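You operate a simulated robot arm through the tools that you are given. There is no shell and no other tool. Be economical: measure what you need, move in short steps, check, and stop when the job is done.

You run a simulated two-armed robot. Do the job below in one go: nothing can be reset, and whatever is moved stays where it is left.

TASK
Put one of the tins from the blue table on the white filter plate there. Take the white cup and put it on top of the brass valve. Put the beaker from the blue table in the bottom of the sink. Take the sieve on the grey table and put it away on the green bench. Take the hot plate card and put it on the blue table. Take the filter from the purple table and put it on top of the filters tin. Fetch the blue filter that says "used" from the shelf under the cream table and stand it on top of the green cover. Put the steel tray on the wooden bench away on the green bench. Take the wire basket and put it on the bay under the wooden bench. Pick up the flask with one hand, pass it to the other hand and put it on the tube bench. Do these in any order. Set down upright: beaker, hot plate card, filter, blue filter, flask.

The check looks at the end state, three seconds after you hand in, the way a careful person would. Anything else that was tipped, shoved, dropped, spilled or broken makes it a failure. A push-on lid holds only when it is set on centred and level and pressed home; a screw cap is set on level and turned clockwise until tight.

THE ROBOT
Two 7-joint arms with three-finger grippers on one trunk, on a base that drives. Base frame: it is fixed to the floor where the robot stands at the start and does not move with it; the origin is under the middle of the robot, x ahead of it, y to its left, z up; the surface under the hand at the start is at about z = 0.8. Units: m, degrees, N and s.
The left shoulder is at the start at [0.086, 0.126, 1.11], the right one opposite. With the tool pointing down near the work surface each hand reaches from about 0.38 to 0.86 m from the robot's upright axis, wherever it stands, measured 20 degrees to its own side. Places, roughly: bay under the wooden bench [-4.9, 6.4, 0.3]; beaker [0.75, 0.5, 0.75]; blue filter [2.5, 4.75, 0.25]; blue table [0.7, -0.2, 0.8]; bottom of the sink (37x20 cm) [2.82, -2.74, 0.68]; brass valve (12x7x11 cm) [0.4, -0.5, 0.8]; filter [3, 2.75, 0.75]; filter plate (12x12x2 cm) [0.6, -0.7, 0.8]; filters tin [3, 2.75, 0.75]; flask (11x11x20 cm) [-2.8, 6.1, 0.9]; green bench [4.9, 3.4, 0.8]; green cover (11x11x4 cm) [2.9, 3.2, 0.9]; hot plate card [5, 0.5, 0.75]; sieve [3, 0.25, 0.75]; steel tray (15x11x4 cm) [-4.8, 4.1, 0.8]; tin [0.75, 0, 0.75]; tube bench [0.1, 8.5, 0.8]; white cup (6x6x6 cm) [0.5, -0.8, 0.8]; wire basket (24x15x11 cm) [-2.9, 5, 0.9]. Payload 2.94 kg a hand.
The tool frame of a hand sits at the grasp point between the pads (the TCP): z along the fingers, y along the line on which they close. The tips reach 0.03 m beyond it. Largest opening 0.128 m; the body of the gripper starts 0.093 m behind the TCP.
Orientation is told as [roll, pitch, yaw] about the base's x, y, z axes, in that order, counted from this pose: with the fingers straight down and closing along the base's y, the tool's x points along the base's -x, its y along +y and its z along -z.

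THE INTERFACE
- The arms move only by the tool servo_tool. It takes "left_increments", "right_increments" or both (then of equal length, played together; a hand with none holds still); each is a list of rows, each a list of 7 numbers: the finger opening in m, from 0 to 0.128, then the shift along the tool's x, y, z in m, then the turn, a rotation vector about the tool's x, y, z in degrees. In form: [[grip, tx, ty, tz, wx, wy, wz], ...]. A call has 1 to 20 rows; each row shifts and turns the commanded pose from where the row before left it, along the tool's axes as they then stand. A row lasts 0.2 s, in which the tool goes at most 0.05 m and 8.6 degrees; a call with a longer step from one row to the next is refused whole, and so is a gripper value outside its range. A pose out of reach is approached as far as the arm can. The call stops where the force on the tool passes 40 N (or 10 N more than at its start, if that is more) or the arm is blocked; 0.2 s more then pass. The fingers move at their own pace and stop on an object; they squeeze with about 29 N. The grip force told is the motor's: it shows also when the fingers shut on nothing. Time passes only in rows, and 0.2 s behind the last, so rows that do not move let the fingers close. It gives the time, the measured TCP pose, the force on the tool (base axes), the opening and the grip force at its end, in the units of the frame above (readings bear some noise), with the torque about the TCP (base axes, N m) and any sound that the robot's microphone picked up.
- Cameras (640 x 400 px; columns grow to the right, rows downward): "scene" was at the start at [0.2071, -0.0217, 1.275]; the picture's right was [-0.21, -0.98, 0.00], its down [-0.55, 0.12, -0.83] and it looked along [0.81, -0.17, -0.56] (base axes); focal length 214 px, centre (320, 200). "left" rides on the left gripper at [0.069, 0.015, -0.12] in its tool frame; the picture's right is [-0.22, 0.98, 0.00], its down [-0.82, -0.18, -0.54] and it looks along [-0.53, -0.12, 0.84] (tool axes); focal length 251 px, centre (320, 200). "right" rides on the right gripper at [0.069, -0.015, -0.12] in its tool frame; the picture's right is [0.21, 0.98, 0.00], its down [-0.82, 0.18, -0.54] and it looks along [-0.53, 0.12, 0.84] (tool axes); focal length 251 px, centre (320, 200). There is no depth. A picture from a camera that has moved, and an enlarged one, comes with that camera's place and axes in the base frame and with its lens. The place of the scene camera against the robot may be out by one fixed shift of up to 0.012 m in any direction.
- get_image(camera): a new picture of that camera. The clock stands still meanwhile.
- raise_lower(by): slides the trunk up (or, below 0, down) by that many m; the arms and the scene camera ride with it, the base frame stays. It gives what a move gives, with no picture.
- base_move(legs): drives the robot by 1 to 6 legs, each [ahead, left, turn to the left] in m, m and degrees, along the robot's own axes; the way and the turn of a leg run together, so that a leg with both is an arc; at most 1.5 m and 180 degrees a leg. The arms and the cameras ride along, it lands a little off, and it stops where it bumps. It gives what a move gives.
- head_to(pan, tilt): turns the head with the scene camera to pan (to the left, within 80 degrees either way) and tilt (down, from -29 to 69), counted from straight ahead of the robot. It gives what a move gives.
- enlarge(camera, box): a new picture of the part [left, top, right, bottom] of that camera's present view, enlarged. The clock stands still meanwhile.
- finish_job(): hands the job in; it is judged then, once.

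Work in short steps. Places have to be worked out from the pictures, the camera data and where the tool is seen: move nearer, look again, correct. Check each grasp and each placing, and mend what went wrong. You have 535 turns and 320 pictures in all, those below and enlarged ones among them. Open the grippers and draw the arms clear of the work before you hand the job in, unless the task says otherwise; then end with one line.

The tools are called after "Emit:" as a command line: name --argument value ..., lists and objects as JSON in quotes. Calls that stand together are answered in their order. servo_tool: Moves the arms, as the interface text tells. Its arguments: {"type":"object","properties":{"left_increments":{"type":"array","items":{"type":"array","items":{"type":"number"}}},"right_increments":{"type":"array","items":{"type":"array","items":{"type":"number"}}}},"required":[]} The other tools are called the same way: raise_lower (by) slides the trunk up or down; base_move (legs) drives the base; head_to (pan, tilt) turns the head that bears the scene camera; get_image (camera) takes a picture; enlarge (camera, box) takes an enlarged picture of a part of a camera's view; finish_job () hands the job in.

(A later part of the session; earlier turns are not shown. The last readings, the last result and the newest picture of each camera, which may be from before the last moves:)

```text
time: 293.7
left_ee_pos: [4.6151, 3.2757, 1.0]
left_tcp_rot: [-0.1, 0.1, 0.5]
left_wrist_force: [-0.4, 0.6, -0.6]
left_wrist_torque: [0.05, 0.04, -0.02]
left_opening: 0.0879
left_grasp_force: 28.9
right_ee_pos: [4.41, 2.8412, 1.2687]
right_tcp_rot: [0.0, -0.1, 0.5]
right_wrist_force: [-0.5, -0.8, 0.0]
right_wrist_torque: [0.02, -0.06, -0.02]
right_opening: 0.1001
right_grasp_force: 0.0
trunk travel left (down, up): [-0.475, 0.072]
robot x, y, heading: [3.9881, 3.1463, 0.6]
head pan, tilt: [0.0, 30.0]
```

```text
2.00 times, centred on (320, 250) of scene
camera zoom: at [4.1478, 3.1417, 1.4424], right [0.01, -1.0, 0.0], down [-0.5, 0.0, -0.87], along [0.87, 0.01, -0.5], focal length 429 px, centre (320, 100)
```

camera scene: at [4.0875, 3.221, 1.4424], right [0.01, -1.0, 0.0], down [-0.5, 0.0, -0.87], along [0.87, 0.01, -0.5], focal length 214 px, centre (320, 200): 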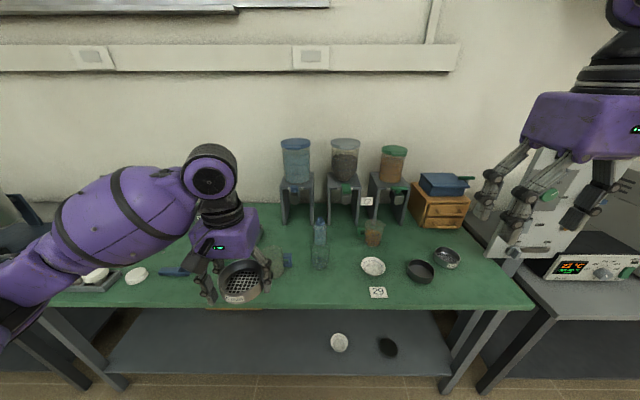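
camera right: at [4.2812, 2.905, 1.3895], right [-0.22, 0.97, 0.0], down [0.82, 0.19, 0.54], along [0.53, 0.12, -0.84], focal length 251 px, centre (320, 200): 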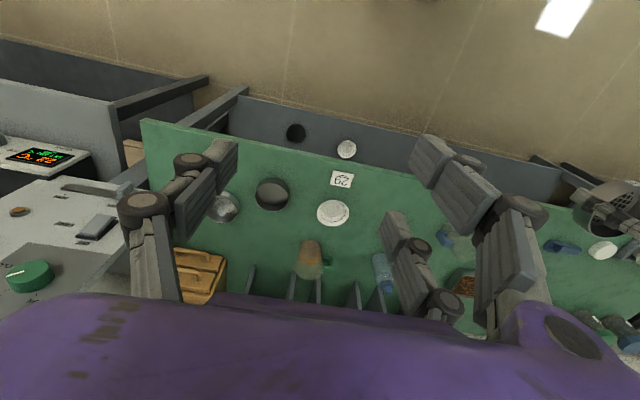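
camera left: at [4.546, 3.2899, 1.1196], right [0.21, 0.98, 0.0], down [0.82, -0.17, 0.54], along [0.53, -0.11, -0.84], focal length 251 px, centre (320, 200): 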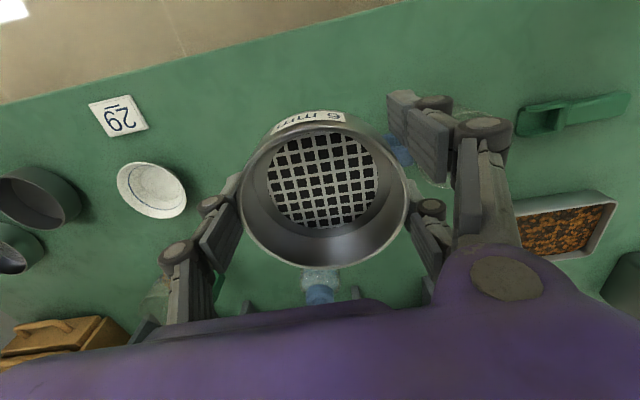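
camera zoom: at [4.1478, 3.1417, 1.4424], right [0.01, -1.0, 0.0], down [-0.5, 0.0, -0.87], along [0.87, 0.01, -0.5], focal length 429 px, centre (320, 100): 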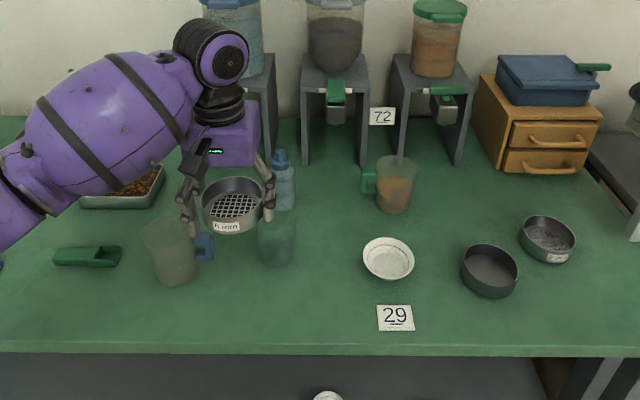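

That spot is too near the glass and the mug. A better free spot is (4.583,3.195), left of the "29" card and in front of the glass; I shift there and lower.

Emit:
servo_tool --left_increments '[[0, 0.011, -0.027, 0, 0, 0, 0], [0, 0.011, -0.027, 0, 0, 0, 0], [0, 0.01, -0.027, 0, 0, 0, 0], [0, 0, 0, 0.04, 0, 0, 0], [0, 0, 0, 0.04, 0, 0, 0], [0, 0, 0, 0, 0, 0, 0]]'

Emit:
enlarge --camera "scene" --box '[160, 170, 480, 330]'

Emit:
get_image --camera "left"

```text
time: 295.1
left_ee_pos: [4.5825, 3.1938, 0.9188]
left_tcp_rot: [0.0, 0.1, 0.6]
left_wrist_force: [-0.7, 0.6, -1.6]
left_wrist_torque: [0.02, 0.02, -0.01]
left_opening: 0.0883
left_grasp_force: 28.4
right_ee_pos: [4.4106, 2.8408, 1.2705]
right_tcp_rot: [0.1, -0.1, 0.5]
right_wrist_force: [-0.4, 0.1, -0.7]
right_wrist_torque: [0.01, -0.02, 0.0]
right_opening: 0.1001
right_grasp_force: 0.1
trunk travel left (down, up): [-0.475, 0.072]
robot x, y, heading: [3.9877, 3.1434, 0.6]
head pan, tilt: [0.0, 30.0]
```

```text
2.00 times, centred on (320, 250) of scene
camera zoom: at [4.1477, 3.1418, 1.4425], right [0.01, -1.0, 0.0], down [-0.5, 0.0, -0.87], along [0.87, 0.01, -0.5], focal length 429 px, centre (320, 100)
```

zoom: 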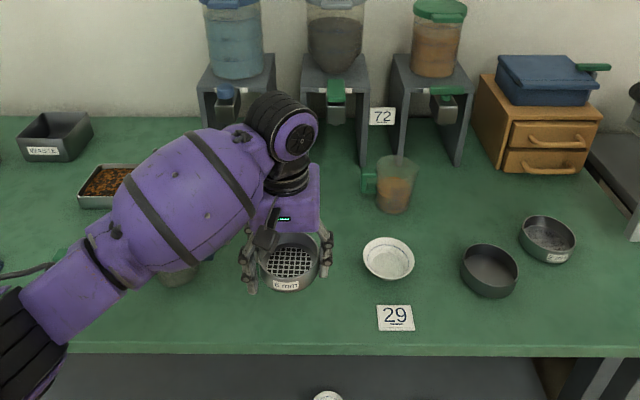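

```text
220 pictures are left
camera left: at [4.5147, 3.209, 1.039], right [0.21, 0.98, 0.0], down [0.82, -0.17, 0.54], along [0.53, -0.11, -0.84], focal length 251 px, centre (320, 200)
```

left: 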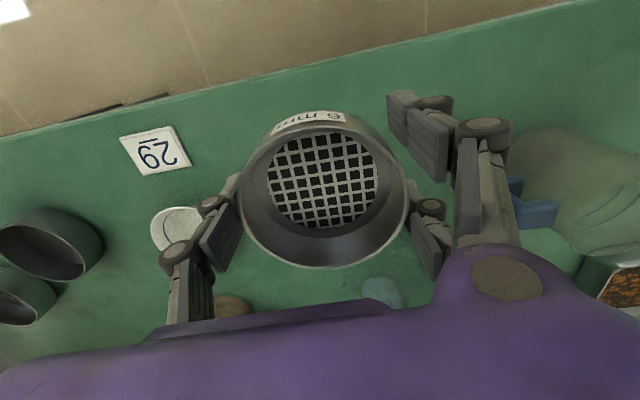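

Good position. I lower toward the bench and feel for it.

Emit:
servo_tool --left_increments '[[0, 0, 0, 0.03, 0, 0, 0], [0, 0, 0, 0.03, 0, 0, 0], [0, 0, 0, 0.01, 0, 0, 0], [0, 0, 0, 0, 0, 0, 0]]'

Emit:
servo_tool --left_increments '[[0, 0, 0, 0.003, 0, 0, 0], [0, 0, 0, 0.003, 0, 0, 0], [0, 0, 0, 0.003, 0, 0, 0], [0, 0, 0, 0, 0, 0, 0]]'

Emit:
servo_tool --left_increments '[[0, 0, 0, 0.003, 0, 0, 0], [0, 0, 0, 0.003, 0, 0, 0], [0, 0, 0, 0, 0, 0, 0]]'

Emit:
enlarge --camera "scene" --box '[240, 220, 400, 320]'

```text
time: 296.1
left_ee_pos: [4.5843, 3.1953, 0.8503]
left_tcp_rot: [0.0, 0.1, 0.6]
left_wrist_force: [-0.7, 0.1, -1.2]
left_wrist_torque: [0.02, 0.0, -0.01]
left_opening: 0.0882
left_grasp_force: 28.7
right_ee_pos: [4.41, 2.8402, 1.2688]
right_tcp_rot: [0.0, -0.1, 0.5]
right_wrist_force: [-0.7, -0.4, -0.3]
right_wrist_torque: [0.01, 0.0, -0.01]
right_opening: 0.0999
right_grasp_force: 0.1
trunk travel left (down, up): [-0.475, 0.072]
robot x, y, heading: [3.9899, 3.1425, 0.5]
head pan, tilt: [0.0, 30.0]
```

```text
time: 297.1
left_ee_pos: [4.5831, 3.1946, 0.8414]
left_tcp_rot: [0.0, 0.1, 0.5]
left_wrist_force: [0.0, 0.3, -0.5]
left_wrist_torque: [0.06, -0.01, -0.01]
left_opening: 0.0879
left_grasp_force: 28.4
right_ee_pos: [4.4115, 2.8405, 1.2703]
right_tcp_rot: [0.0, -0.1, 0.5]
right_wrist_force: [0.0, -0.1, -0.4]
right_wrist_torque: [0.01, -0.03, 0.02]
right_opening: 0.0999
right_grasp_force: 0.1
trunk travel left (down, up): [-0.475, 0.072]
robot x, y, heading: [3.9892, 3.1451, 0.7]
head pan, tilt: [0.0, 30.0]
```

```text
time: 297.9
left_ee_pos: [4.5837, 3.1937, 0.8352]
left_tcp_rot: [0.0, 0.2, 0.6]
left_wrist_force: [1.0, 0.2, -1.2]
left_wrist_torque: [0.0, 0.03, -0.02]
left_opening: 0.0881
left_grasp_force: 29.2
right_ee_pos: [4.4106, 2.8405, 1.2701]
right_tcp_rot: [0.0, -0.2, 0.5]
right_wrist_force: [-0.3, 0.4, 0.2]
right_wrist_torque: [-0.03, -0.02, -0.02]
right_opening: 0.0998
right_grasp_force: 0.1
trunk travel left (down, up): [-0.475, 0.072]
robot x, y, heading: [3.9897, 3.1445, 0.4]
head pan, tilt: [0.0, 30.0]
```

```text
4.00 times, centred on (320, 270) of scene
camera zoom: at [4.148, 3.142, 1.4424], right [0.01, -1.0, 0.0], down [-0.5, 0.0, -0.87], along [0.87, 0.01, -0.5], focal length 858 px, centre (320, -80)
```

zoom: 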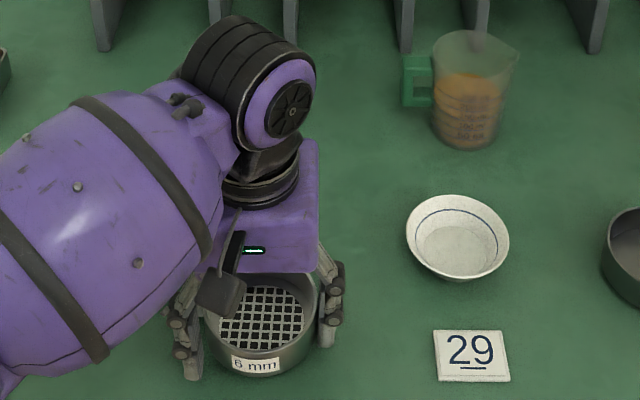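

Continue feeling downward.

Emit:
servo_tool --left_increments '[[0, 0, 0, 0.003, 0, 0, 0], [0, 0, 0, 0.003, 0, 0, 0], [0, 0, 0, 0.003, 0, 0, 0], [0, 0, 0, 0, 0, 0, 0]]'

Emit:
servo_tool --left_increments '[[0, 0, 0, 0.003, 0, 0, 0], [0, 0, 0, 0.002, 0, 0, 0], [0, 0, 0, 0.002, 0, 0, 0], [0, 0, 0, 0, 0, 0, 0]]'

Emit:
servo_tool --left_increments '[[0, 0, 0, 0.002, 0, 0, 0], [0, 0, 0, 0.002, 0, 0, 0], [0, 0, 0, 0, 0, 0, 0]]'

```text
time: 298.9
left_ee_pos: [4.5831, 3.1954, 0.8268]
left_tcp_rot: [0.0, 0.1, 0.5]
left_wrist_force: [-0.3, 0.3, -0.2]
left_wrist_torque: [-0.01, 0.01, 0.01]
left_opening: 0.0878
left_grasp_force: 29.5
right_ee_pos: [4.4098, 2.8405, 1.2689]
right_tcp_rot: [0.0, -0.1, 0.5]
right_wrist_force: [-0.1, 0.8, -0.2]
right_wrist_torque: [0.01, 0.01, 0.0]
right_opening: 0.1
right_grasp_force: 0.0
trunk travel left (down, up): [-0.475, 0.072]
robot x, y, heading: [3.9923, 3.1414, 0.5]
head pan, tilt: [0.0, 30.0]
```

```text
time: 299.9
left_ee_pos: [4.5839, 3.1949, 0.8232]
left_tcp_rot: [0.0, -0.4, 0.5]
left_wrist_force: [-2.4, 6.3, 38.1]
left_wrist_torque: [0.73, 0.85, -0.11]
left_opening: 0.0886
left_grasp_force: 29.3
right_ee_pos: [4.407, 2.8411, 1.2716]
right_tcp_rot: [0.0, -0.3, 0.6]
right_wrist_force: [-1.0, 0.2, -0.3]
right_wrist_torque: [0.02, -0.02, 0.0]
right_opening: 0.1001
right_grasp_force: 0.0
trunk travel left (down, up): [-0.475, 0.072]
robot x, y, heading: [3.9919, 3.1438, 0.5]
head pan, tilt: [0.0, 30.0]
```

```text
time: 300.3
left_ee_pos: [4.5835, 3.194, 0.8234]
left_tcp_rot: [0.1, -0.3, 0.4]
left_wrist_force: [-14.6, 4.6, 30.6]
left_wrist_torque: [0.44, 0.92, -0.02]
left_opening: 0.0884
left_grasp_force: 29.3
right_ee_pos: [4.408, 2.8423, 1.2702]
right_tcp_rot: [0.0, -0.2, 0.5]
right_wrist_force: [-0.6, 0.4, -0.7]
right_wrist_torque: [0.01, 0.04, 0.01]
right_opening: 0.0999
right_grasp_force: 0.0
trunk travel left (down, up): [-0.475, 0.072]
robot x, y, heading: [3.9908, 3.1459, 0.6]
head pan, tilt: [0.0, 30.0]
stopped in row 2 (left hand): the force on the tool passed its limit at 51 N (the readings are from after the stop); the commanded pose is now the measured one
```

Contact with the bench at TCP 0.823. I release and rise straight up.

Emit:
servo_tool --left_increments '[[0, 0, 0, -0.002, 0, 0, 0], [0.095, 0, 0, 0, 0, 0, 0], [0.11, 0, 0, 0, 0, 0, 0], [0.11, 0, 0, 0, 0, 0, 0], [0.11, 0, 0, -0.02, 0, 0, 0], [0.11, 0, 0, -0.03, 0, 0, 0], [0.11, 0, 0, -0.04, 0, 0, 0], [0.11, 0, 0, -0.04, 0, 0, 0], [0.11, 0, 0, -0.04, 0, 0, 0], [0.11, 0.03, 0, -0.03, 0, 0, 0], [0.11, 0.04, 0, -0.02, 0, 0, 0], [0.11, 0.04, 0, -0.01, 0, 0, 0], [0.11, 0.04, 0, 0, 0, 0, 0]]'

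Emit:
enlarge --camera "scene" --box '[80, 160, 560, 360]'

```text
time: 303.1
left_ee_pos: [4.4334, 3.1932, 1.0527]
left_tcp_rot: [0.0, -0.2, 0.6]
left_wrist_force: [-0.3, 0.1, 1.0]
left_wrist_torque: [-0.02, 0.0, 0.0]
left_opening: 0.1098
left_grasp_force: 0.1
right_ee_pos: [4.4101, 2.8415, 1.2692]
right_tcp_rot: [0.0, 0.0, 0.6]
right_wrist_force: [0.0, 0.0, 0.4]
right_wrist_torque: [-0.02, -0.04, 0.0]
right_opening: 0.1001
right_grasp_force: 0.2
trunk travel left (down, up): [-0.475, 0.072]
robot x, y, heading: [3.9893, 3.142, 0.6]
head pan, tilt: [0.0, 30.0]
```

```text
1.33 times, centred on (320, 260) of scene
camera zoom: at [4.1469, 3.1423, 1.4425], right [0.01, -1.0, 0.0], down [-0.5, 0.0, -0.87], along [0.87, 0.01, -0.5], focal length 286 px, centre (320, 120)
```

zoom: 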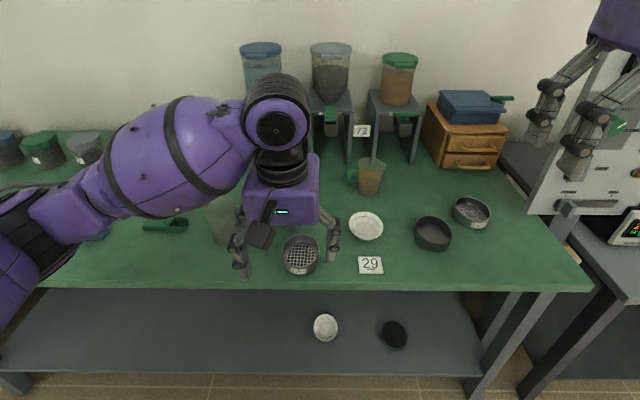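

The sieve stands on the green bench. I back off, raise the left hand, and turn to the purple table.

Emit:
servo_tool --left_increments '[[0.11, 0.02, 0, -0.04, 0, 0, 0], [0.11, 0.02, 0, -0.04, 0, 0, 0], [0.11, 0, 0, -0.03, 0, 0, 0]]'

Emit:
base_move --legs '[[-0.2, 0, 0], [0, 0, 90], [0, 0, 89]]'

Emit:
get_image --camera "scene"

```text
time: 303.9
left_ee_pos: [4.3937, 3.1944, 1.163]
left_tcp_rot: [0.1, -0.2, 0.5]
left_wrist_force: [0.4, -0.9, 1.0]
left_wrist_torque: [-0.01, -0.02, 0.01]
left_opening: 0.1101
left_grasp_force: 0.0
right_ee_pos: [4.4104, 2.8413, 1.2685]
right_tcp_rot: [0.0, -0.1, 0.5]
right_wrist_force: [0.5, -0.9, 0.5]
right_wrist_torque: [-0.01, -0.01, 0.0]
right_opening: 0.1001
right_grasp_force: 0.0
trunk travel left (down, up): [-0.475, 0.072]
robot x, y, heading: [3.993, 3.1443, 0.4]
head pan, tilt: [0.0, 30.0]
```

```text
time: 313.1
left_ee_pos: [3.3867, 3.0935, 1.1621]
left_tcp_rot: [0.0, -0.2, -179.7]
left_wrist_force: [-0.2, 0.2, -0.1]
left_wrist_torque: [-0.03, -0.01, -0.01]
left_opening: 0.1099
left_grasp_force: 0.1
right_ee_pos: [3.3709, 3.4462, 1.271]
right_tcp_rot: [0.0, -0.2, -179.8]
right_wrist_force: [-0.7, 0.4, 0.8]
right_wrist_torque: [0.01, 0.03, 0.0]
right_opening: 0.1001
right_grasp_force: 0.0
trunk travel left (down, up): [-0.475, 0.072]
robot x, y, heading: [3.7889, 3.1462, -179.8]
head pan, tilt: [0.0, 30.0]
```

```text
217 pictures are left
camera scene: at [3.6143, 3.1382, 1.4424], right [0.0, 1.0, 0.0], down [0.5, 0.0, -0.87], along [-0.87, 0.0, -0.5], focal length 214 px, centre (320, 200)
```

scene: 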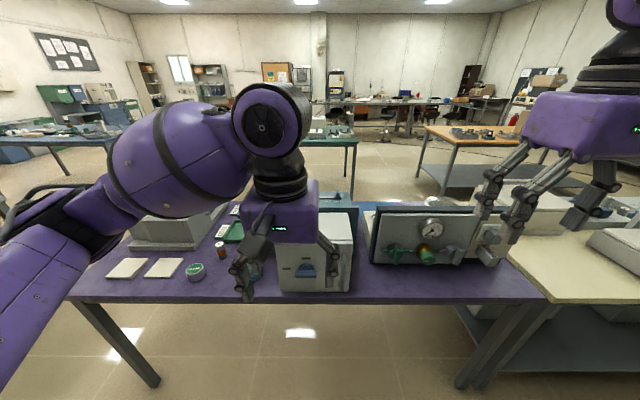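

The purple table shows white squares and a small round green tin at the left. I strafe south a bit for a better look.

Emit:
base_move --legs '[[0, 0.35, 0]]'

Emit:
head_to --pan 0 --tilt 40

Emit:
get_image --camera "scene"

Emit:
get_image --camera "left"

```text
time: 316.8
left_ee_pos: [3.3887, 2.7463, 1.1624]
left_tcp_rot: [-0.1, -0.2, -179.7]
left_wrist_force: [0.0, -0.5, -1.1]
left_wrist_torque: [-0.04, -0.02, -0.03]
left_opening: 0.1101
left_grasp_force: 0.0
right_ee_pos: [3.3725, 3.0999, 1.2692]
right_tcp_rot: [0.0, -0.1, -179.9]
right_wrist_force: [0.5, 0.5, -1.0]
right_wrist_torque: [-0.01, -0.02, 0.03]
right_opening: 0.0997
right_grasp_force: 0.1
trunk travel left (down, up): [-0.475, 0.072]
robot x, y, heading: [3.7912, 2.7941, -179.6]
head pan, tilt: [0.0, 30.0]
```

```text
time: 317.5
left_ee_pos: [3.3873, 2.7469, 1.162]
left_tcp_rot: [0.1, -0.3, -179.6]
left_wrist_force: [0.8, -0.2, -0.1]
left_wrist_torque: [-0.04, 0.0, 0.03]
left_opening: 0.1096
left_grasp_force: 0.1
right_ee_pos: [3.3732, 3.0998, 1.2694]
right_tcp_rot: [0.0, 0.0, -179.8]
right_wrist_force: [-0.5, 0.1, 0.8]
right_wrist_torque: [0.03, -0.02, 0.02]
right_opening: 0.1001
right_grasp_force: 0.1
trunk travel left (down, up): [-0.475, 0.072]
robot x, y, heading: [3.7929, 2.7916, -179.6]
head pan, tilt: [0.0, 40.0]
```

```text
216 pictures are left
camera scene: at [3.6213, 2.7912, 1.4271], right [0.0, 1.0, 0.0], down [0.64, 0.0, -0.77], along [-0.77, 0.0, -0.64], focal length 214 px, centre (320, 200)
```

scene: 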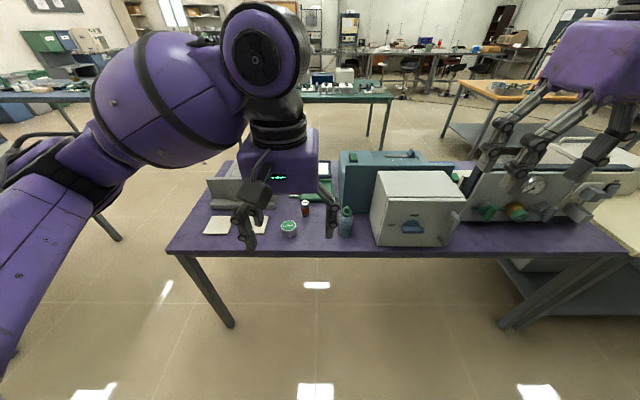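

```text
215 pictures are left
camera left: at [3.458, 2.732, 1.2813], right [-0.21, -0.98, 0.0], down [-0.82, 0.18, 0.54], along [-0.53, 0.11, -0.84], focal length 251 px, centre (320, 200)
```

left: 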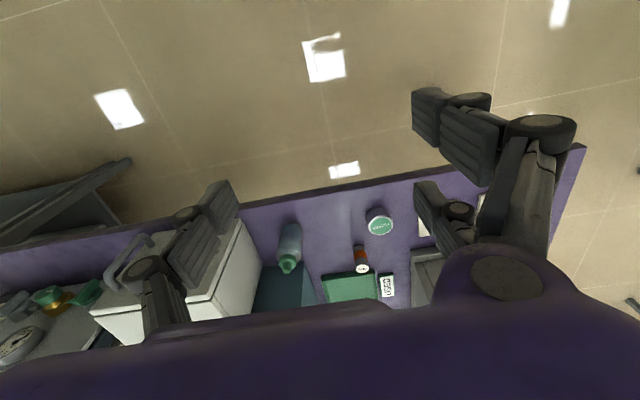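

I enlarge to read the labels on the small objects.

Emit:
enlarge --camera "left" --box '[260, 180, 440, 310]'

Emit:
enlarge --camera "scene" --box '[190, 160, 380, 270]'

Emit:
enlarge --camera "scene" --box '[320, 130, 640, 270]'

```text
3.08 times, centred on (350, 245) of left
camera zoom: at [3.458, 2.732, 1.2813], right [-0.21, -0.98, 0.0], down [-0.82, 0.18, 0.54], along [-0.53, 0.11, -0.84], focal length 774 px, centre (228, 62)
```

zoom: 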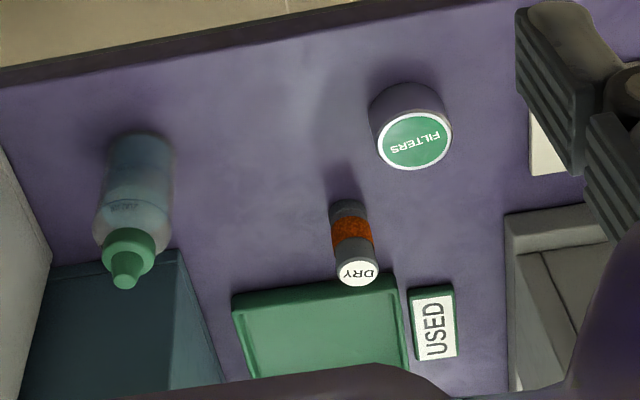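

```text
3.37 times, centred on (285, 215) of scene
camera zoom: at [3.6213, 2.7912, 1.4271], right [0.0, 1.0, 0.0], down [0.64, 0.0, -0.77], along [-0.77, 0.0, -0.64], focal length 722 px, centre (438, 150)
```

zoom: 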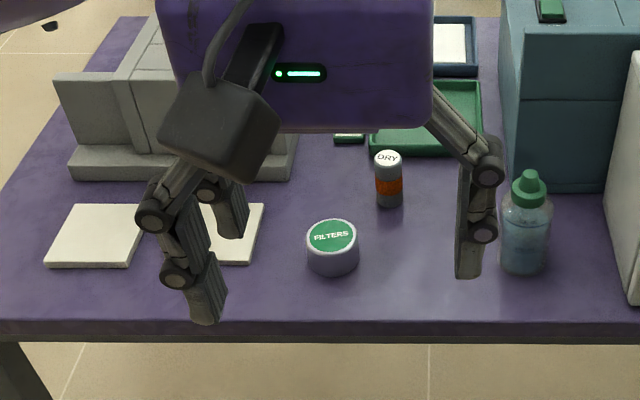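

```text
2.00 times, centred on (480, 200) of scene
camera zoom: at [3.6213, 2.7912, 1.4271], right [0.0, 1.0, 0.0], down [0.64, 0.0, -0.77], along [-0.77, 0.0, -0.64], focal length 429 px, centre (0, 200)
```

zoom: 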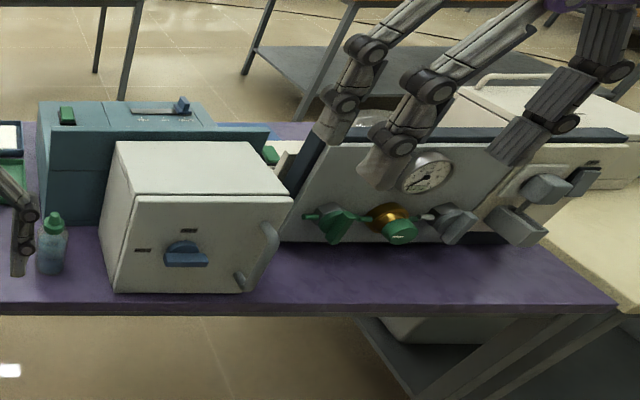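

"DRY" is the small filter cartridge at about (2.95,2.726), and the FILTERS tin is at (3.045,2.667). I drive 0.25 m closer and 0.1 m north.

Emit:
base_move --legs '[[0.25, -0.08, 0]]'

Emit:
servo_tool --left_increments '[[0.11, -0.04, 0.02, 0, 0, 0, 0], [0.11, -0.04, 0.02, 0, 0, 0, 0], [0.11, -0.04, 0.02, 0.02, 0, 0, 0], [0.11, -0.04, 0.02, 0.03, 0, 0, 0], [0.11, -0.01, 0.01, 0.03, 0, 0, 0], [0.11, 0, 0, 0, 0, 0, 0]]'

Emit:
get_image --camera "left"

Emit:
get_image --camera "scene"

```text
time: 319.4
left_ee_pos: [3.14, 2.8259, 1.1624]
left_tcp_rot: [-0.1, -0.2, -179.9]
left_wrist_force: [-1.0, -0.6, 0.3]
left_wrist_torque: [0.0, -0.02, -0.01]
left_opening: 0.1101
left_grasp_force: 0.1
right_ee_pos: [3.1257, 3.1794, 1.2698]
right_tcp_rot: [0.0, -0.2, -179.8]
right_wrist_force: [0.0, 0.0, -0.2]
right_wrist_torque: [0.0, -0.07, -0.01]
right_opening: 0.0999
right_grasp_force: 0.0
trunk travel left (down, up): [-0.475, 0.072]
robot x, y, heading: [3.5384, 2.8755, -179.9]
head pan, tilt: [0.0, 40.0]
```

```text
refused: row 4 steps farther than a row can; nothing moved
```

```text
211 pictures are left
camera left: at [3.2098, 2.8113, 1.2816], right [-0.21, -0.98, 0.0], down [-0.82, 0.18, 0.54], along [-0.53, 0.11, -0.84], focal length 251 px, centre (320, 200)
```

left: 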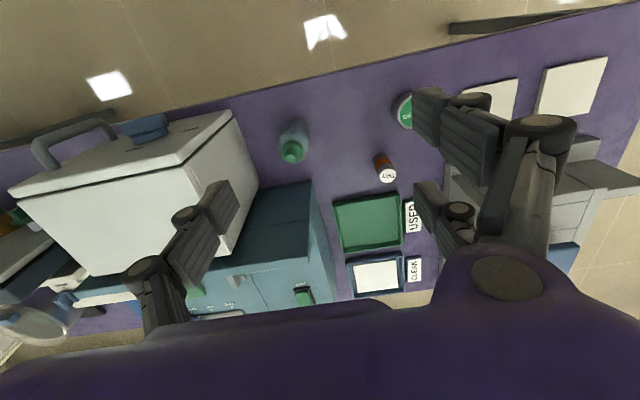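

```text
210 pictures are left
camera scene: at [3.3732, 2.8705, 1.4272], right [0.0, 1.0, 0.0], down [0.64, 0.0, -0.77], along [-0.77, 0.0, -0.64], focal length 214 px, centre (320, 200)
```

scene: 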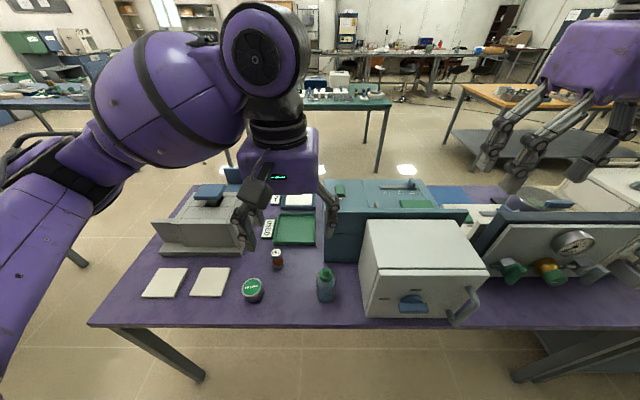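

The filter is at (2.965,2.727), top ≈0.845. I move the hand above it.

Emit:
servo_tool --left_increments '[[0.11, -0.035, 0.02, 0, 0, 0, 0], [0.11, -0.035, 0.02, 0, 0, 0, 0], [0.11, -0.035, 0.02, 0.0, 0, 0, 0], [0.11, -0.035, 0.02, 0.02, 0, 0, 0], [0.1, -0.035, 0.019, 0.02, 0, 0, 0], [0.09, 0, 0, 0.04, 0, 0, 0], [0.08, 0, 0, 0.04, 0, 0, 0], [0.08, 0, 0, 0, 0, 0, 0]]'

Emit:
get_image --camera "left"

Emit:
get_image --camera "scene"

```text
time: 321.1
left_ee_pos: [2.9637, 2.7267, 1.0439]
left_tcp_rot: [0.0, -0.3, -179.8]
left_wrist_force: [0.5, -1.3, 0.5]
left_wrist_torque: [-0.03, 0.02, 0.01]
left_opening: 0.0801
left_grasp_force: 0.1
right_ee_pos: [3.1247, 3.1796, 1.2696]
right_tcp_rot: [-0.1, -0.1, -179.7]
right_wrist_force: [-0.1, 0.1, -0.6]
right_wrist_torque: [-0.02, 0.0, 0.03]
right_opening: 0.1001
right_grasp_force: 0.1
trunk travel left (down, up): [-0.475, 0.072]
robot x, y, heading: [3.544, 2.8699, -179.8]
head pan, tilt: [0.0, 40.0]
```

```text
209 pictures are left
camera left: at [3.0344, 2.7119, 1.1627], right [-0.21, -0.98, 0.0], down [-0.82, 0.18, 0.54], along [-0.53, 0.11, -0.84], focal length 251 px, centre (320, 200)
```

left: 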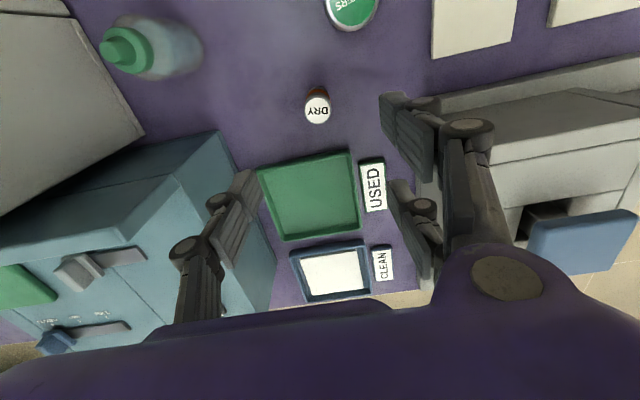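

```text
208 pictures are left
camera scene: at [3.3726, 2.871, 1.4271], right [0.0, 1.0, 0.0], down [0.64, 0.0, -0.77], along [-0.77, 0.0, -0.64], focal length 214 px, centre (320, 200)
```

scene: 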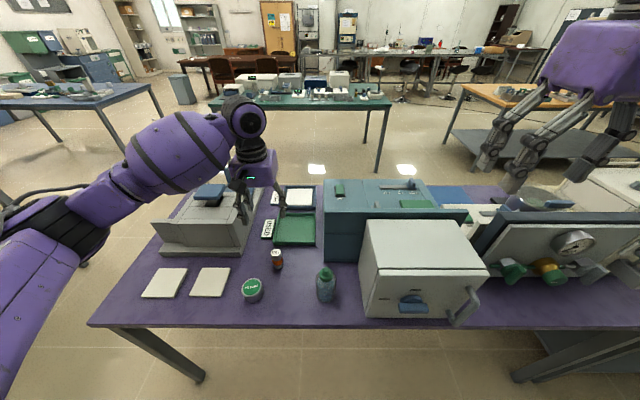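

Well aligned. I descend to z 0.815 and close on the filter.

Emit:
servo_tool --left_increments '[[0.08, 0, 0, 0.04, 0, 0, 0], [0.08, 0, 0, 0.04, 0, 0, 0], [0.08, 0, 0, 0.04, 0, 0, 0], [0.08, 0, 0, 0.04, 0, 0, 0], [0.08, 0, 0, 0.04, 0, 0, 0], [0.08, -0.001, 0, 0.029, 0, 0, 0], [0.06, 0, 0, 0, 0, 0, 0], [0.04, 0, 0, 0, 0, 0, 0], [0.0, 0, 0, 0, 0, 0, 0], [0.0, 0, 0, 0, 0, 0, 0], [0.0, 0, 0, 0, 0, 0, 0]]'

Emit:
get_image --camera "left"

```text
time: 323.6
left_ee_pos: [2.9623, 2.7273, 0.8146]
left_tcp_rot: [0.0, -0.2, -179.8]
left_wrist_force: [0.4, 0.0, 0.0]
left_wrist_torque: [-0.03, 0.0, 0.01]
left_opening: 0.0
left_grasp_force: 3.1
right_ee_pos: [3.125, 3.1797, 1.2692]
right_tcp_rot: [0.1, -0.1, -179.8]
right_wrist_force: [0.8, 0.7, 0.7]
right_wrist_torque: [0.01, 0.0, -0.03]
right_opening: 0.1002
right_grasp_force: 0.0
trunk travel left (down, up): [-0.475, 0.072]
robot x, y, heading: [3.5456, 2.8749, -180.1]
head pan, tilt: [0.0, 40.0]
```

```text
207 pictures are left
camera left: at [3.0323, 2.7127, 0.9329], right [-0.21, -0.98, 0.0], down [-0.82, 0.18, 0.54], along [-0.53, 0.11, -0.84], focal length 251 px, centre (320, 200)
```

left: 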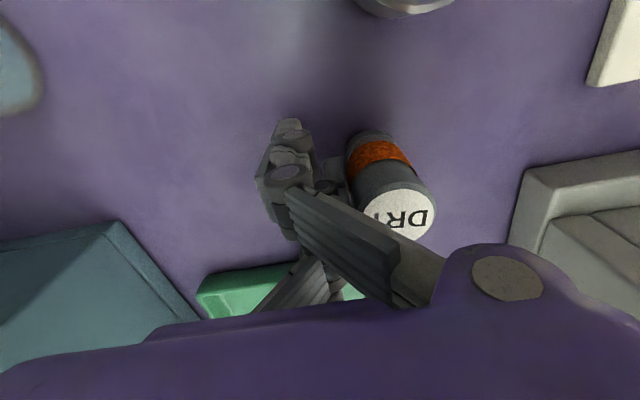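

The fingers closed beside the filter; it still stands, pushed 3 cm south. The gripper seems to have one finger on one side and two on the other; I enlarge to understand it.

Emit:
enlarge --camera "left" --box '[220, 80, 480, 320]'

Emit:
enlarge --camera "scene" --box '[200, 180, 340, 290]'

```text
1.67 times, centred on (350, 200) of left
camera zoom: at [3.0323, 2.7127, 0.9329], right [-0.21, -0.98, 0.0], down [-0.82, 0.18, 0.54], along [-0.53, 0.11, -0.84], focal length 419 px, centre (270, 200)
```

zoom: 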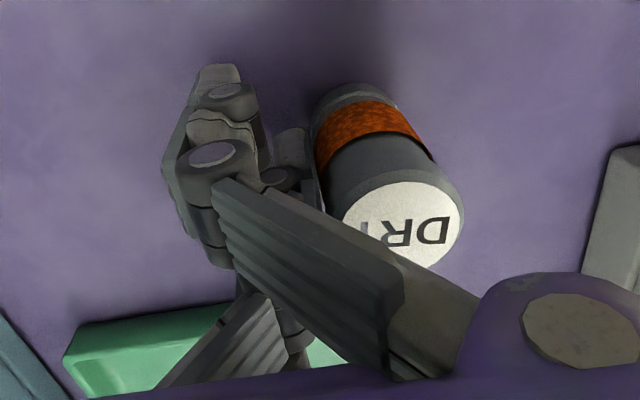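

```text
3.64 times, centred on (270, 235) of scene
camera zoom: at [3.3723, 2.8707, 1.427], right [0.0, 1.0, 0.0], down [0.64, 0.0, -0.77], along [-0.77, 0.0, -0.64], focal length 780 px, centre (502, 73)
```

zoom: 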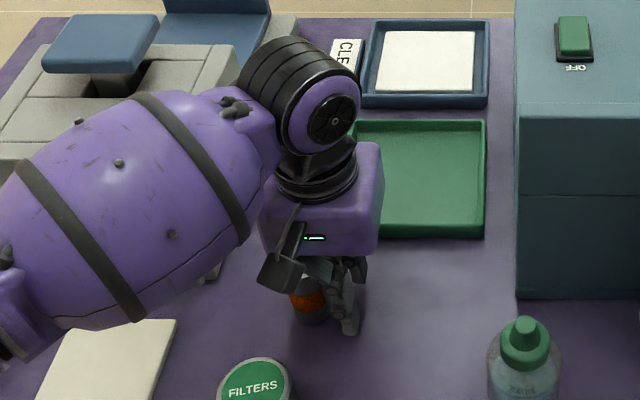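

The gripper really has one finger opposing two spaced prongs, and the thin filter slips through the gap. I raise the closed hand away first.

Emit:
servo_tool --left_increments '[[0, 0, 0, -0.01, 0, 0, 0], [0, 0, 0, -0.02, 0, 0, 0], [0, 0, 0, -0.04, 0, 0, 0], [0, 0, 0, -0.04, 0, 0, 0], [0, 0, 0, -0.04, 0, 0, 0], [0.08, 0, 0, -0.03, 0, 0, 0], [0.08, 0, 0, 0, 0, 0, 0]]'

Emit:
get_image --camera "left"

Emit:
enlarge --camera "scene" --box '[200, 180, 340, 290]'

```text
time: 325.1
left_ee_pos: [2.9639, 2.7272, 0.9937]
left_tcp_rot: [-0.1, -0.2, -179.8]
left_wrist_force: [-0.2, -0.5, -0.2]
left_wrist_torque: [0.0, 0.01, -0.04]
left_opening: 0.059
left_grasp_force: 0.0
right_ee_pos: [3.1249, 3.1787, 1.2699]
right_tcp_rot: [-0.1, -0.1, -179.8]
right_wrist_force: [-0.5, 0.4, 0.3]
right_wrist_torque: [0.03, -0.01, -0.02]
right_opening: 0.0999
right_grasp_force: 0.0
trunk travel left (down, up): [-0.475, 0.072]
robot x, y, heading: [3.5351, 2.8719, -179.6]
head pan, tilt: [0.0, 40.0]
```

```text
204 pictures are left
camera left: at [3.0329, 2.7123, 1.1125], right [-0.21, -0.98, 0.0], down [-0.82, 0.18, 0.54], along [-0.53, 0.11, -0.84], focal length 251 px, centre (320, 200)
```

left: 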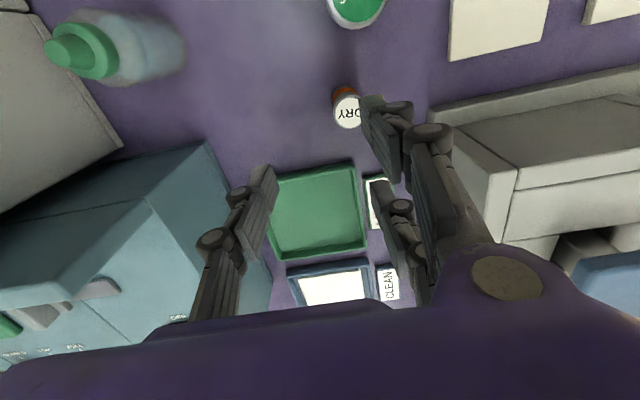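

```text
3.64 times, centred on (270, 235) of scene
camera zoom: at [3.3721, 2.8707, 1.427], right [0.0, 1.0, 0.0], down [0.64, 0.0, -0.77], along [-0.77, 0.0, -0.64], focal length 780 px, centre (502, 73)
```

zoom: 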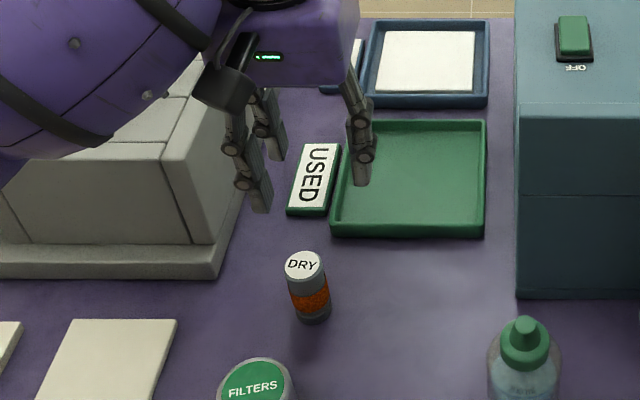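

The filter stands at (2.962,2.695). I'll grasp it with the hand tilted 45° so that both prongs meet it at different heights. I tilt the hand now, high up.

Emit:
servo_tool --left_increments '[[0.08, 0, 0, 0, 0, -7.5, 0], [0.08, 0, 0, 0, 0, -7.5, 0], [0.08, 0, 0, 0, 0, -7.5, 0], [0.08, 0, 0, 0, 0, -7.5, 0], [0.08, 0, 0, 0, 0, -7.5, 0], [0.08, 0, 0, 0, 0, -7.5, 0], [0.08, 0, 0, 0, 0, 0, 0]]'

Emit:
get_image --camera "left"

Emit:
get_image --camera "scene"

```text
time: 326.8
left_ee_pos: [2.9632, 2.7268, 0.9942]
left_tcp_rot: [0.1, -45.3, -179.8]
left_wrist_force: [-0.3, 0.3, -0.1]
left_wrist_torque: [0.04, -0.02, -0.01]
left_opening: 0.0799
left_grasp_force: 0.2
right_ee_pos: [3.1243, 3.179, 1.2695]
right_tcp_rot: [0.1, -0.1, -179.8]
right_wrist_force: [-0.6, -0.1, 0.1]
right_wrist_torque: [0.01, -0.04, -0.01]
right_opening: 0.0998
right_grasp_force: 0.0
trunk travel left (down, up): [-0.475, 0.072]
robot x, y, heading: [3.5398, 2.8766, -179.9]
head pan, tilt: [0.0, 40.0]
```

```text
202 pictures are left
camera left: at [3.0966, 2.7125, 1.0287], right [-0.15, -0.98, 0.15], down [-0.19, 0.18, 0.96], along [-0.97, 0.11, -0.22], focal length 251 px, centre (320, 200)
```

left: 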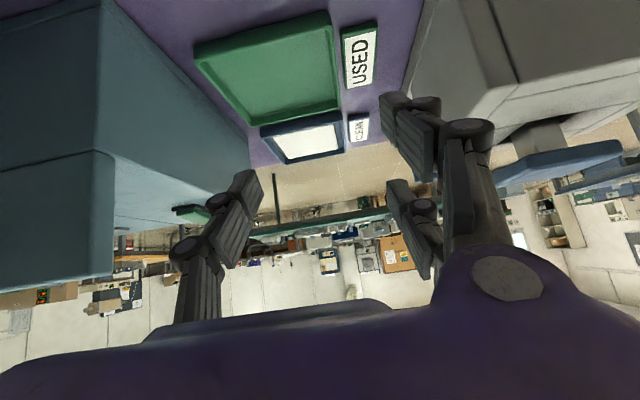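

```text
201 pictures are left
camera scene: at [3.372, 2.8708, 1.427], right [0.0, 1.0, 0.0], down [0.64, 0.0, -0.77], along [-0.77, 0.0, -0.64], focal length 214 px, centre (320, 200)
```

scene: 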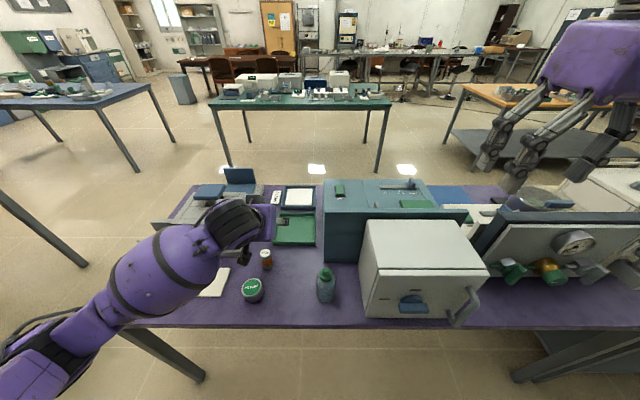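

The tilt worked. I shift 3 cm south and come down vertically to z≈0.90 first, to check.

Emit:
servo_tool --left_increments '[[0.08, 0, 0.032, 0, 0, 0, 0], [0.08, 0.022, 0, 0.0215, 0, 0, 0], [0.08, 0.022, 0, 0.0215, 0, 0, 0], [0.08, 0.022, 0, 0.0215, 0, 0, 0], [0.08, 0, 0, 0, 0, 0, 0]]'

Emit:
get_image --camera "left"

Emit:
enlarge --camera "scene" --box '[200, 180, 340, 290]'

```text
time: 327.9
left_ee_pos: [2.9643, 2.6943, 0.9024]
left_tcp_rot: [0.1, -45.2, -179.8]
left_wrist_force: [-0.5, -0.7, -0.6]
left_wrist_torque: [-0.05, 0.0, -0.02]
left_opening: 0.0802
left_grasp_force: 0.1
right_ee_pos: [3.1241, 3.1795, 1.2692]
right_tcp_rot: [0.0, -0.1, -179.7]
right_wrist_force: [-0.3, 0.7, 0.7]
right_wrist_torque: [-0.01, 0.04, 0.02]
right_opening: 0.0999
right_grasp_force: 0.0
trunk travel left (down, up): [-0.475, 0.072]
robot x, y, heading: [3.544, 2.877, -180.1]
head pan, tilt: [0.0, 40.0]
```

```text
200 pictures are left
camera left: at [3.098, 2.6799, 0.9371], right [-0.15, -0.98, 0.15], down [-0.2, 0.18, 0.96], along [-0.97, 0.11, -0.22], focal length 251 px, centre (320, 200)
```

left: 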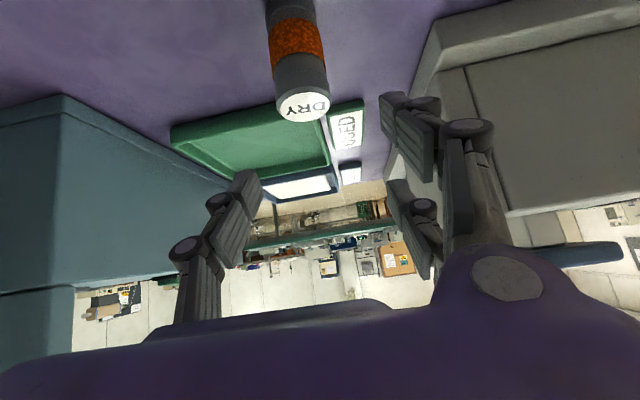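

```text
3.64 times, centred on (270, 235) of scene
camera zoom: at [3.3722, 2.8709, 1.427], right [0.0, 1.0, 0.0], down [0.64, 0.0, -0.77], along [-0.77, 0.0, -0.64], focal length 780 px, centre (502, 73)
```

zoom: 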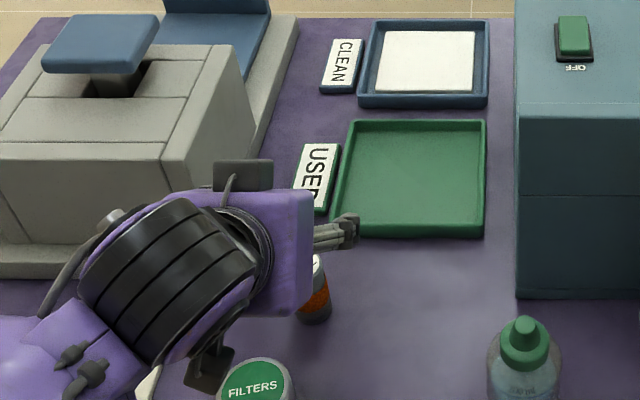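

Alignment is right (filter at (2.963,2.696)). I descend 8 cm more and close.

Emit:
servo_tool --left_increments '[[0.08, 0.019, 0, 0.019, 0, 0, 0], [0.08, 0.019, 0, 0.019, 0, 0, 0], [0.08, 0.019, 0, 0.019, 0, 0, 0], [0.08, 0, 0, 0, 0, 0, 0]]'

Emit:
get_image --camera "left"

```text
time: 328.9
left_ee_pos: [2.9637, 2.6957, 0.8234]
left_tcp_rot: [0.1, -45.5, -179.8]
left_wrist_force: [1.5, -0.1, 8.5]
left_wrist_torque: [-0.43, -0.13, 0.1]
left_opening: 0.0823
left_grasp_force: 1.5
right_ee_pos: [3.1242, 3.1798, 1.27]
right_tcp_rot: [0.0, -0.2, -179.7]
right_wrist_force: [0.0, -0.9, -0.6]
right_wrist_torque: [0.01, -0.01, -0.02]
right_opening: 0.1003
right_grasp_force: 0.1
trunk travel left (down, up): [-0.475, 0.072]
robot x, y, heading: [3.542, 2.8739, -179.7]
head pan, tilt: [0.0, 40.0]
```

```text
198 pictures are left
camera left: at [3.0977, 2.6804, 0.8579], right [-0.15, -0.98, 0.15], down [-0.19, 0.18, 0.96], along [-0.97, 0.11, -0.21], focal length 251 px, centre (320, 200)
```

left: 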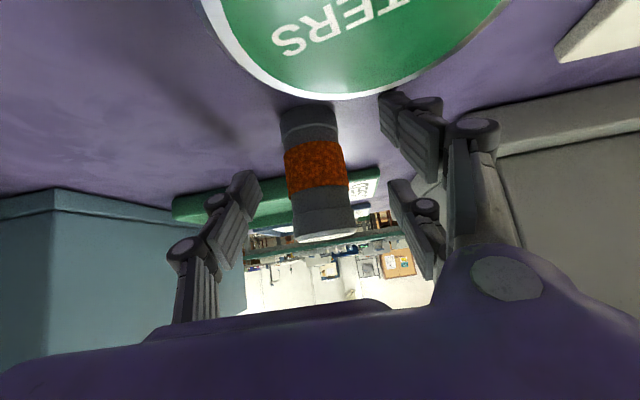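

A finger lightly touches below; I lift 5 mm and close slowly on the filter.

Emit:
servo_tool --left_increments '[[0.08, -0.0035, 0, -0.0035, 0, 0, 0], [0.065, 0, 0, 0, 0, 0, 0], [0.05, 0, 0, 0, 0, 0, 0], [0.04, 0, 0, 0, 0, 0, 0], [0.03, 0, 0, 0, 0, 0, 0], [0.0, 0, 0, 0, 0, 0, 0], [0.0, 0, 0, 0, 0, 0, 0], [0.0, 0, 0, 0, 0, 0, 0]]'

Emit:
get_image --camera "left"

```text
time: 330.8
left_ee_pos: [2.964, 2.6948, 0.8271]
left_tcp_rot: [-0.1, -45.2, -179.9]
left_wrist_force: [-0.1, -0.6, 1.8]
left_wrist_torque: [-0.12, 0.01, -0.01]
left_opening: 0.0321
left_grasp_force: 29.0
right_ee_pos: [3.1251, 3.1793, 1.2698]
right_tcp_rot: [0.0, -0.1, -179.8]
right_wrist_force: [0.6, 0.1, -0.6]
right_wrist_torque: [-0.01, -0.03, -0.01]
right_opening: 0.1
right_grasp_force: 0.1
trunk travel left (down, up): [-0.475, 0.072]
robot x, y, heading: [3.5431, 2.8744, -180.0]
head pan, tilt: [0.0, 40.0]
```

```text
197 pictures are left
camera left: at [3.0978, 2.6804, 0.8617], right [-0.15, -0.98, 0.15], down [-0.2, 0.18, 0.96], along [-0.97, 0.11, -0.22], focal length 251 px, centre (320, 200)
```

left: 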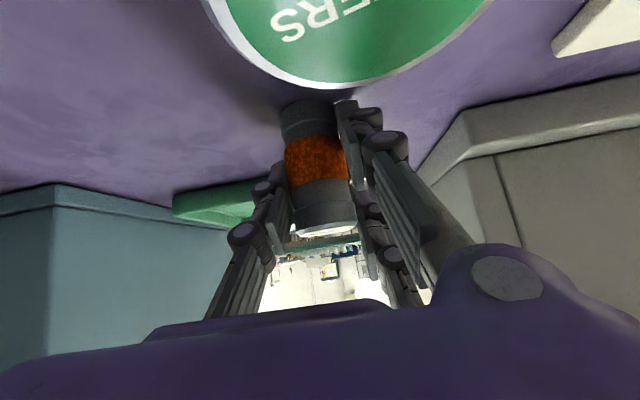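

Gripped at 0.032 m with 29 N. I lift it straight up 7 cm and check.

Emit:
servo_tool --left_increments '[[0, -0.007, 0, -0.007, 0, 0, 0], [0, -0.014, 0, -0.014, 0, 0, 0], [0, -0.016, 0, -0.016, 0, 0, 0], [0, -0.016, 0, -0.016, 0, 0, 0], [0, 0, 0, 0, 0, 0, 0]]'

Emit:
get_image --camera "left"

Emit:
enlarge --camera "scene" --box '[200, 180, 340, 310]'

```text
time: 331.9
left_ee_pos: [2.9629, 2.6936, 0.9014]
left_tcp_rot: [0.0, -45.2, -179.8]
left_wrist_force: [-0.2, -1.0, -0.8]
left_wrist_torque: [0.01, 0.03, -0.01]
left_opening: 0.0323
left_grasp_force: 29.1
right_ee_pos: [3.1238, 3.1785, 1.2707]
right_tcp_rot: [0.0, -0.1, -179.9]
right_wrist_force: [0.9, -0.1, -0.6]
right_wrist_torque: [0.02, 0.0, 0.01]
right_opening: 0.1001
right_grasp_force: 0.0
trunk travel left (down, up): [-0.475, 0.072]
robot x, y, heading: [3.5407, 2.8746, -179.7]
head pan, tilt: [0.0, 40.0]
```

```text
196 pictures are left
camera left: at [3.0975, 2.6797, 0.936], right [-0.15, -0.98, 0.15], down [-0.2, 0.18, 0.96], along [-0.97, 0.11, -0.22], focal length 251 px, centre (320, 200)
```

left: 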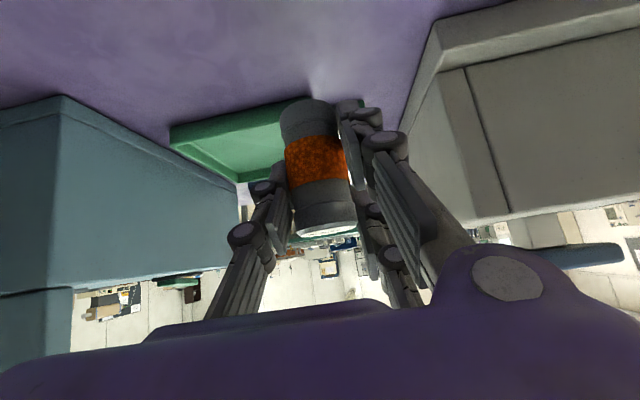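

```text
3.08 times, centred on (270, 245) of scene
camera zoom: at [3.3723, 2.8706, 1.427], right [0.0, 1.0, 0.0], down [0.64, 0.0, -0.77], along [-0.77, 0.0, -0.64], focal length 660 px, centre (474, 62)
```

zoom: 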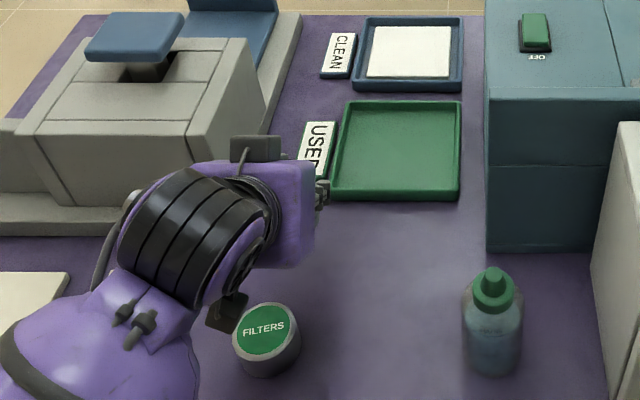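

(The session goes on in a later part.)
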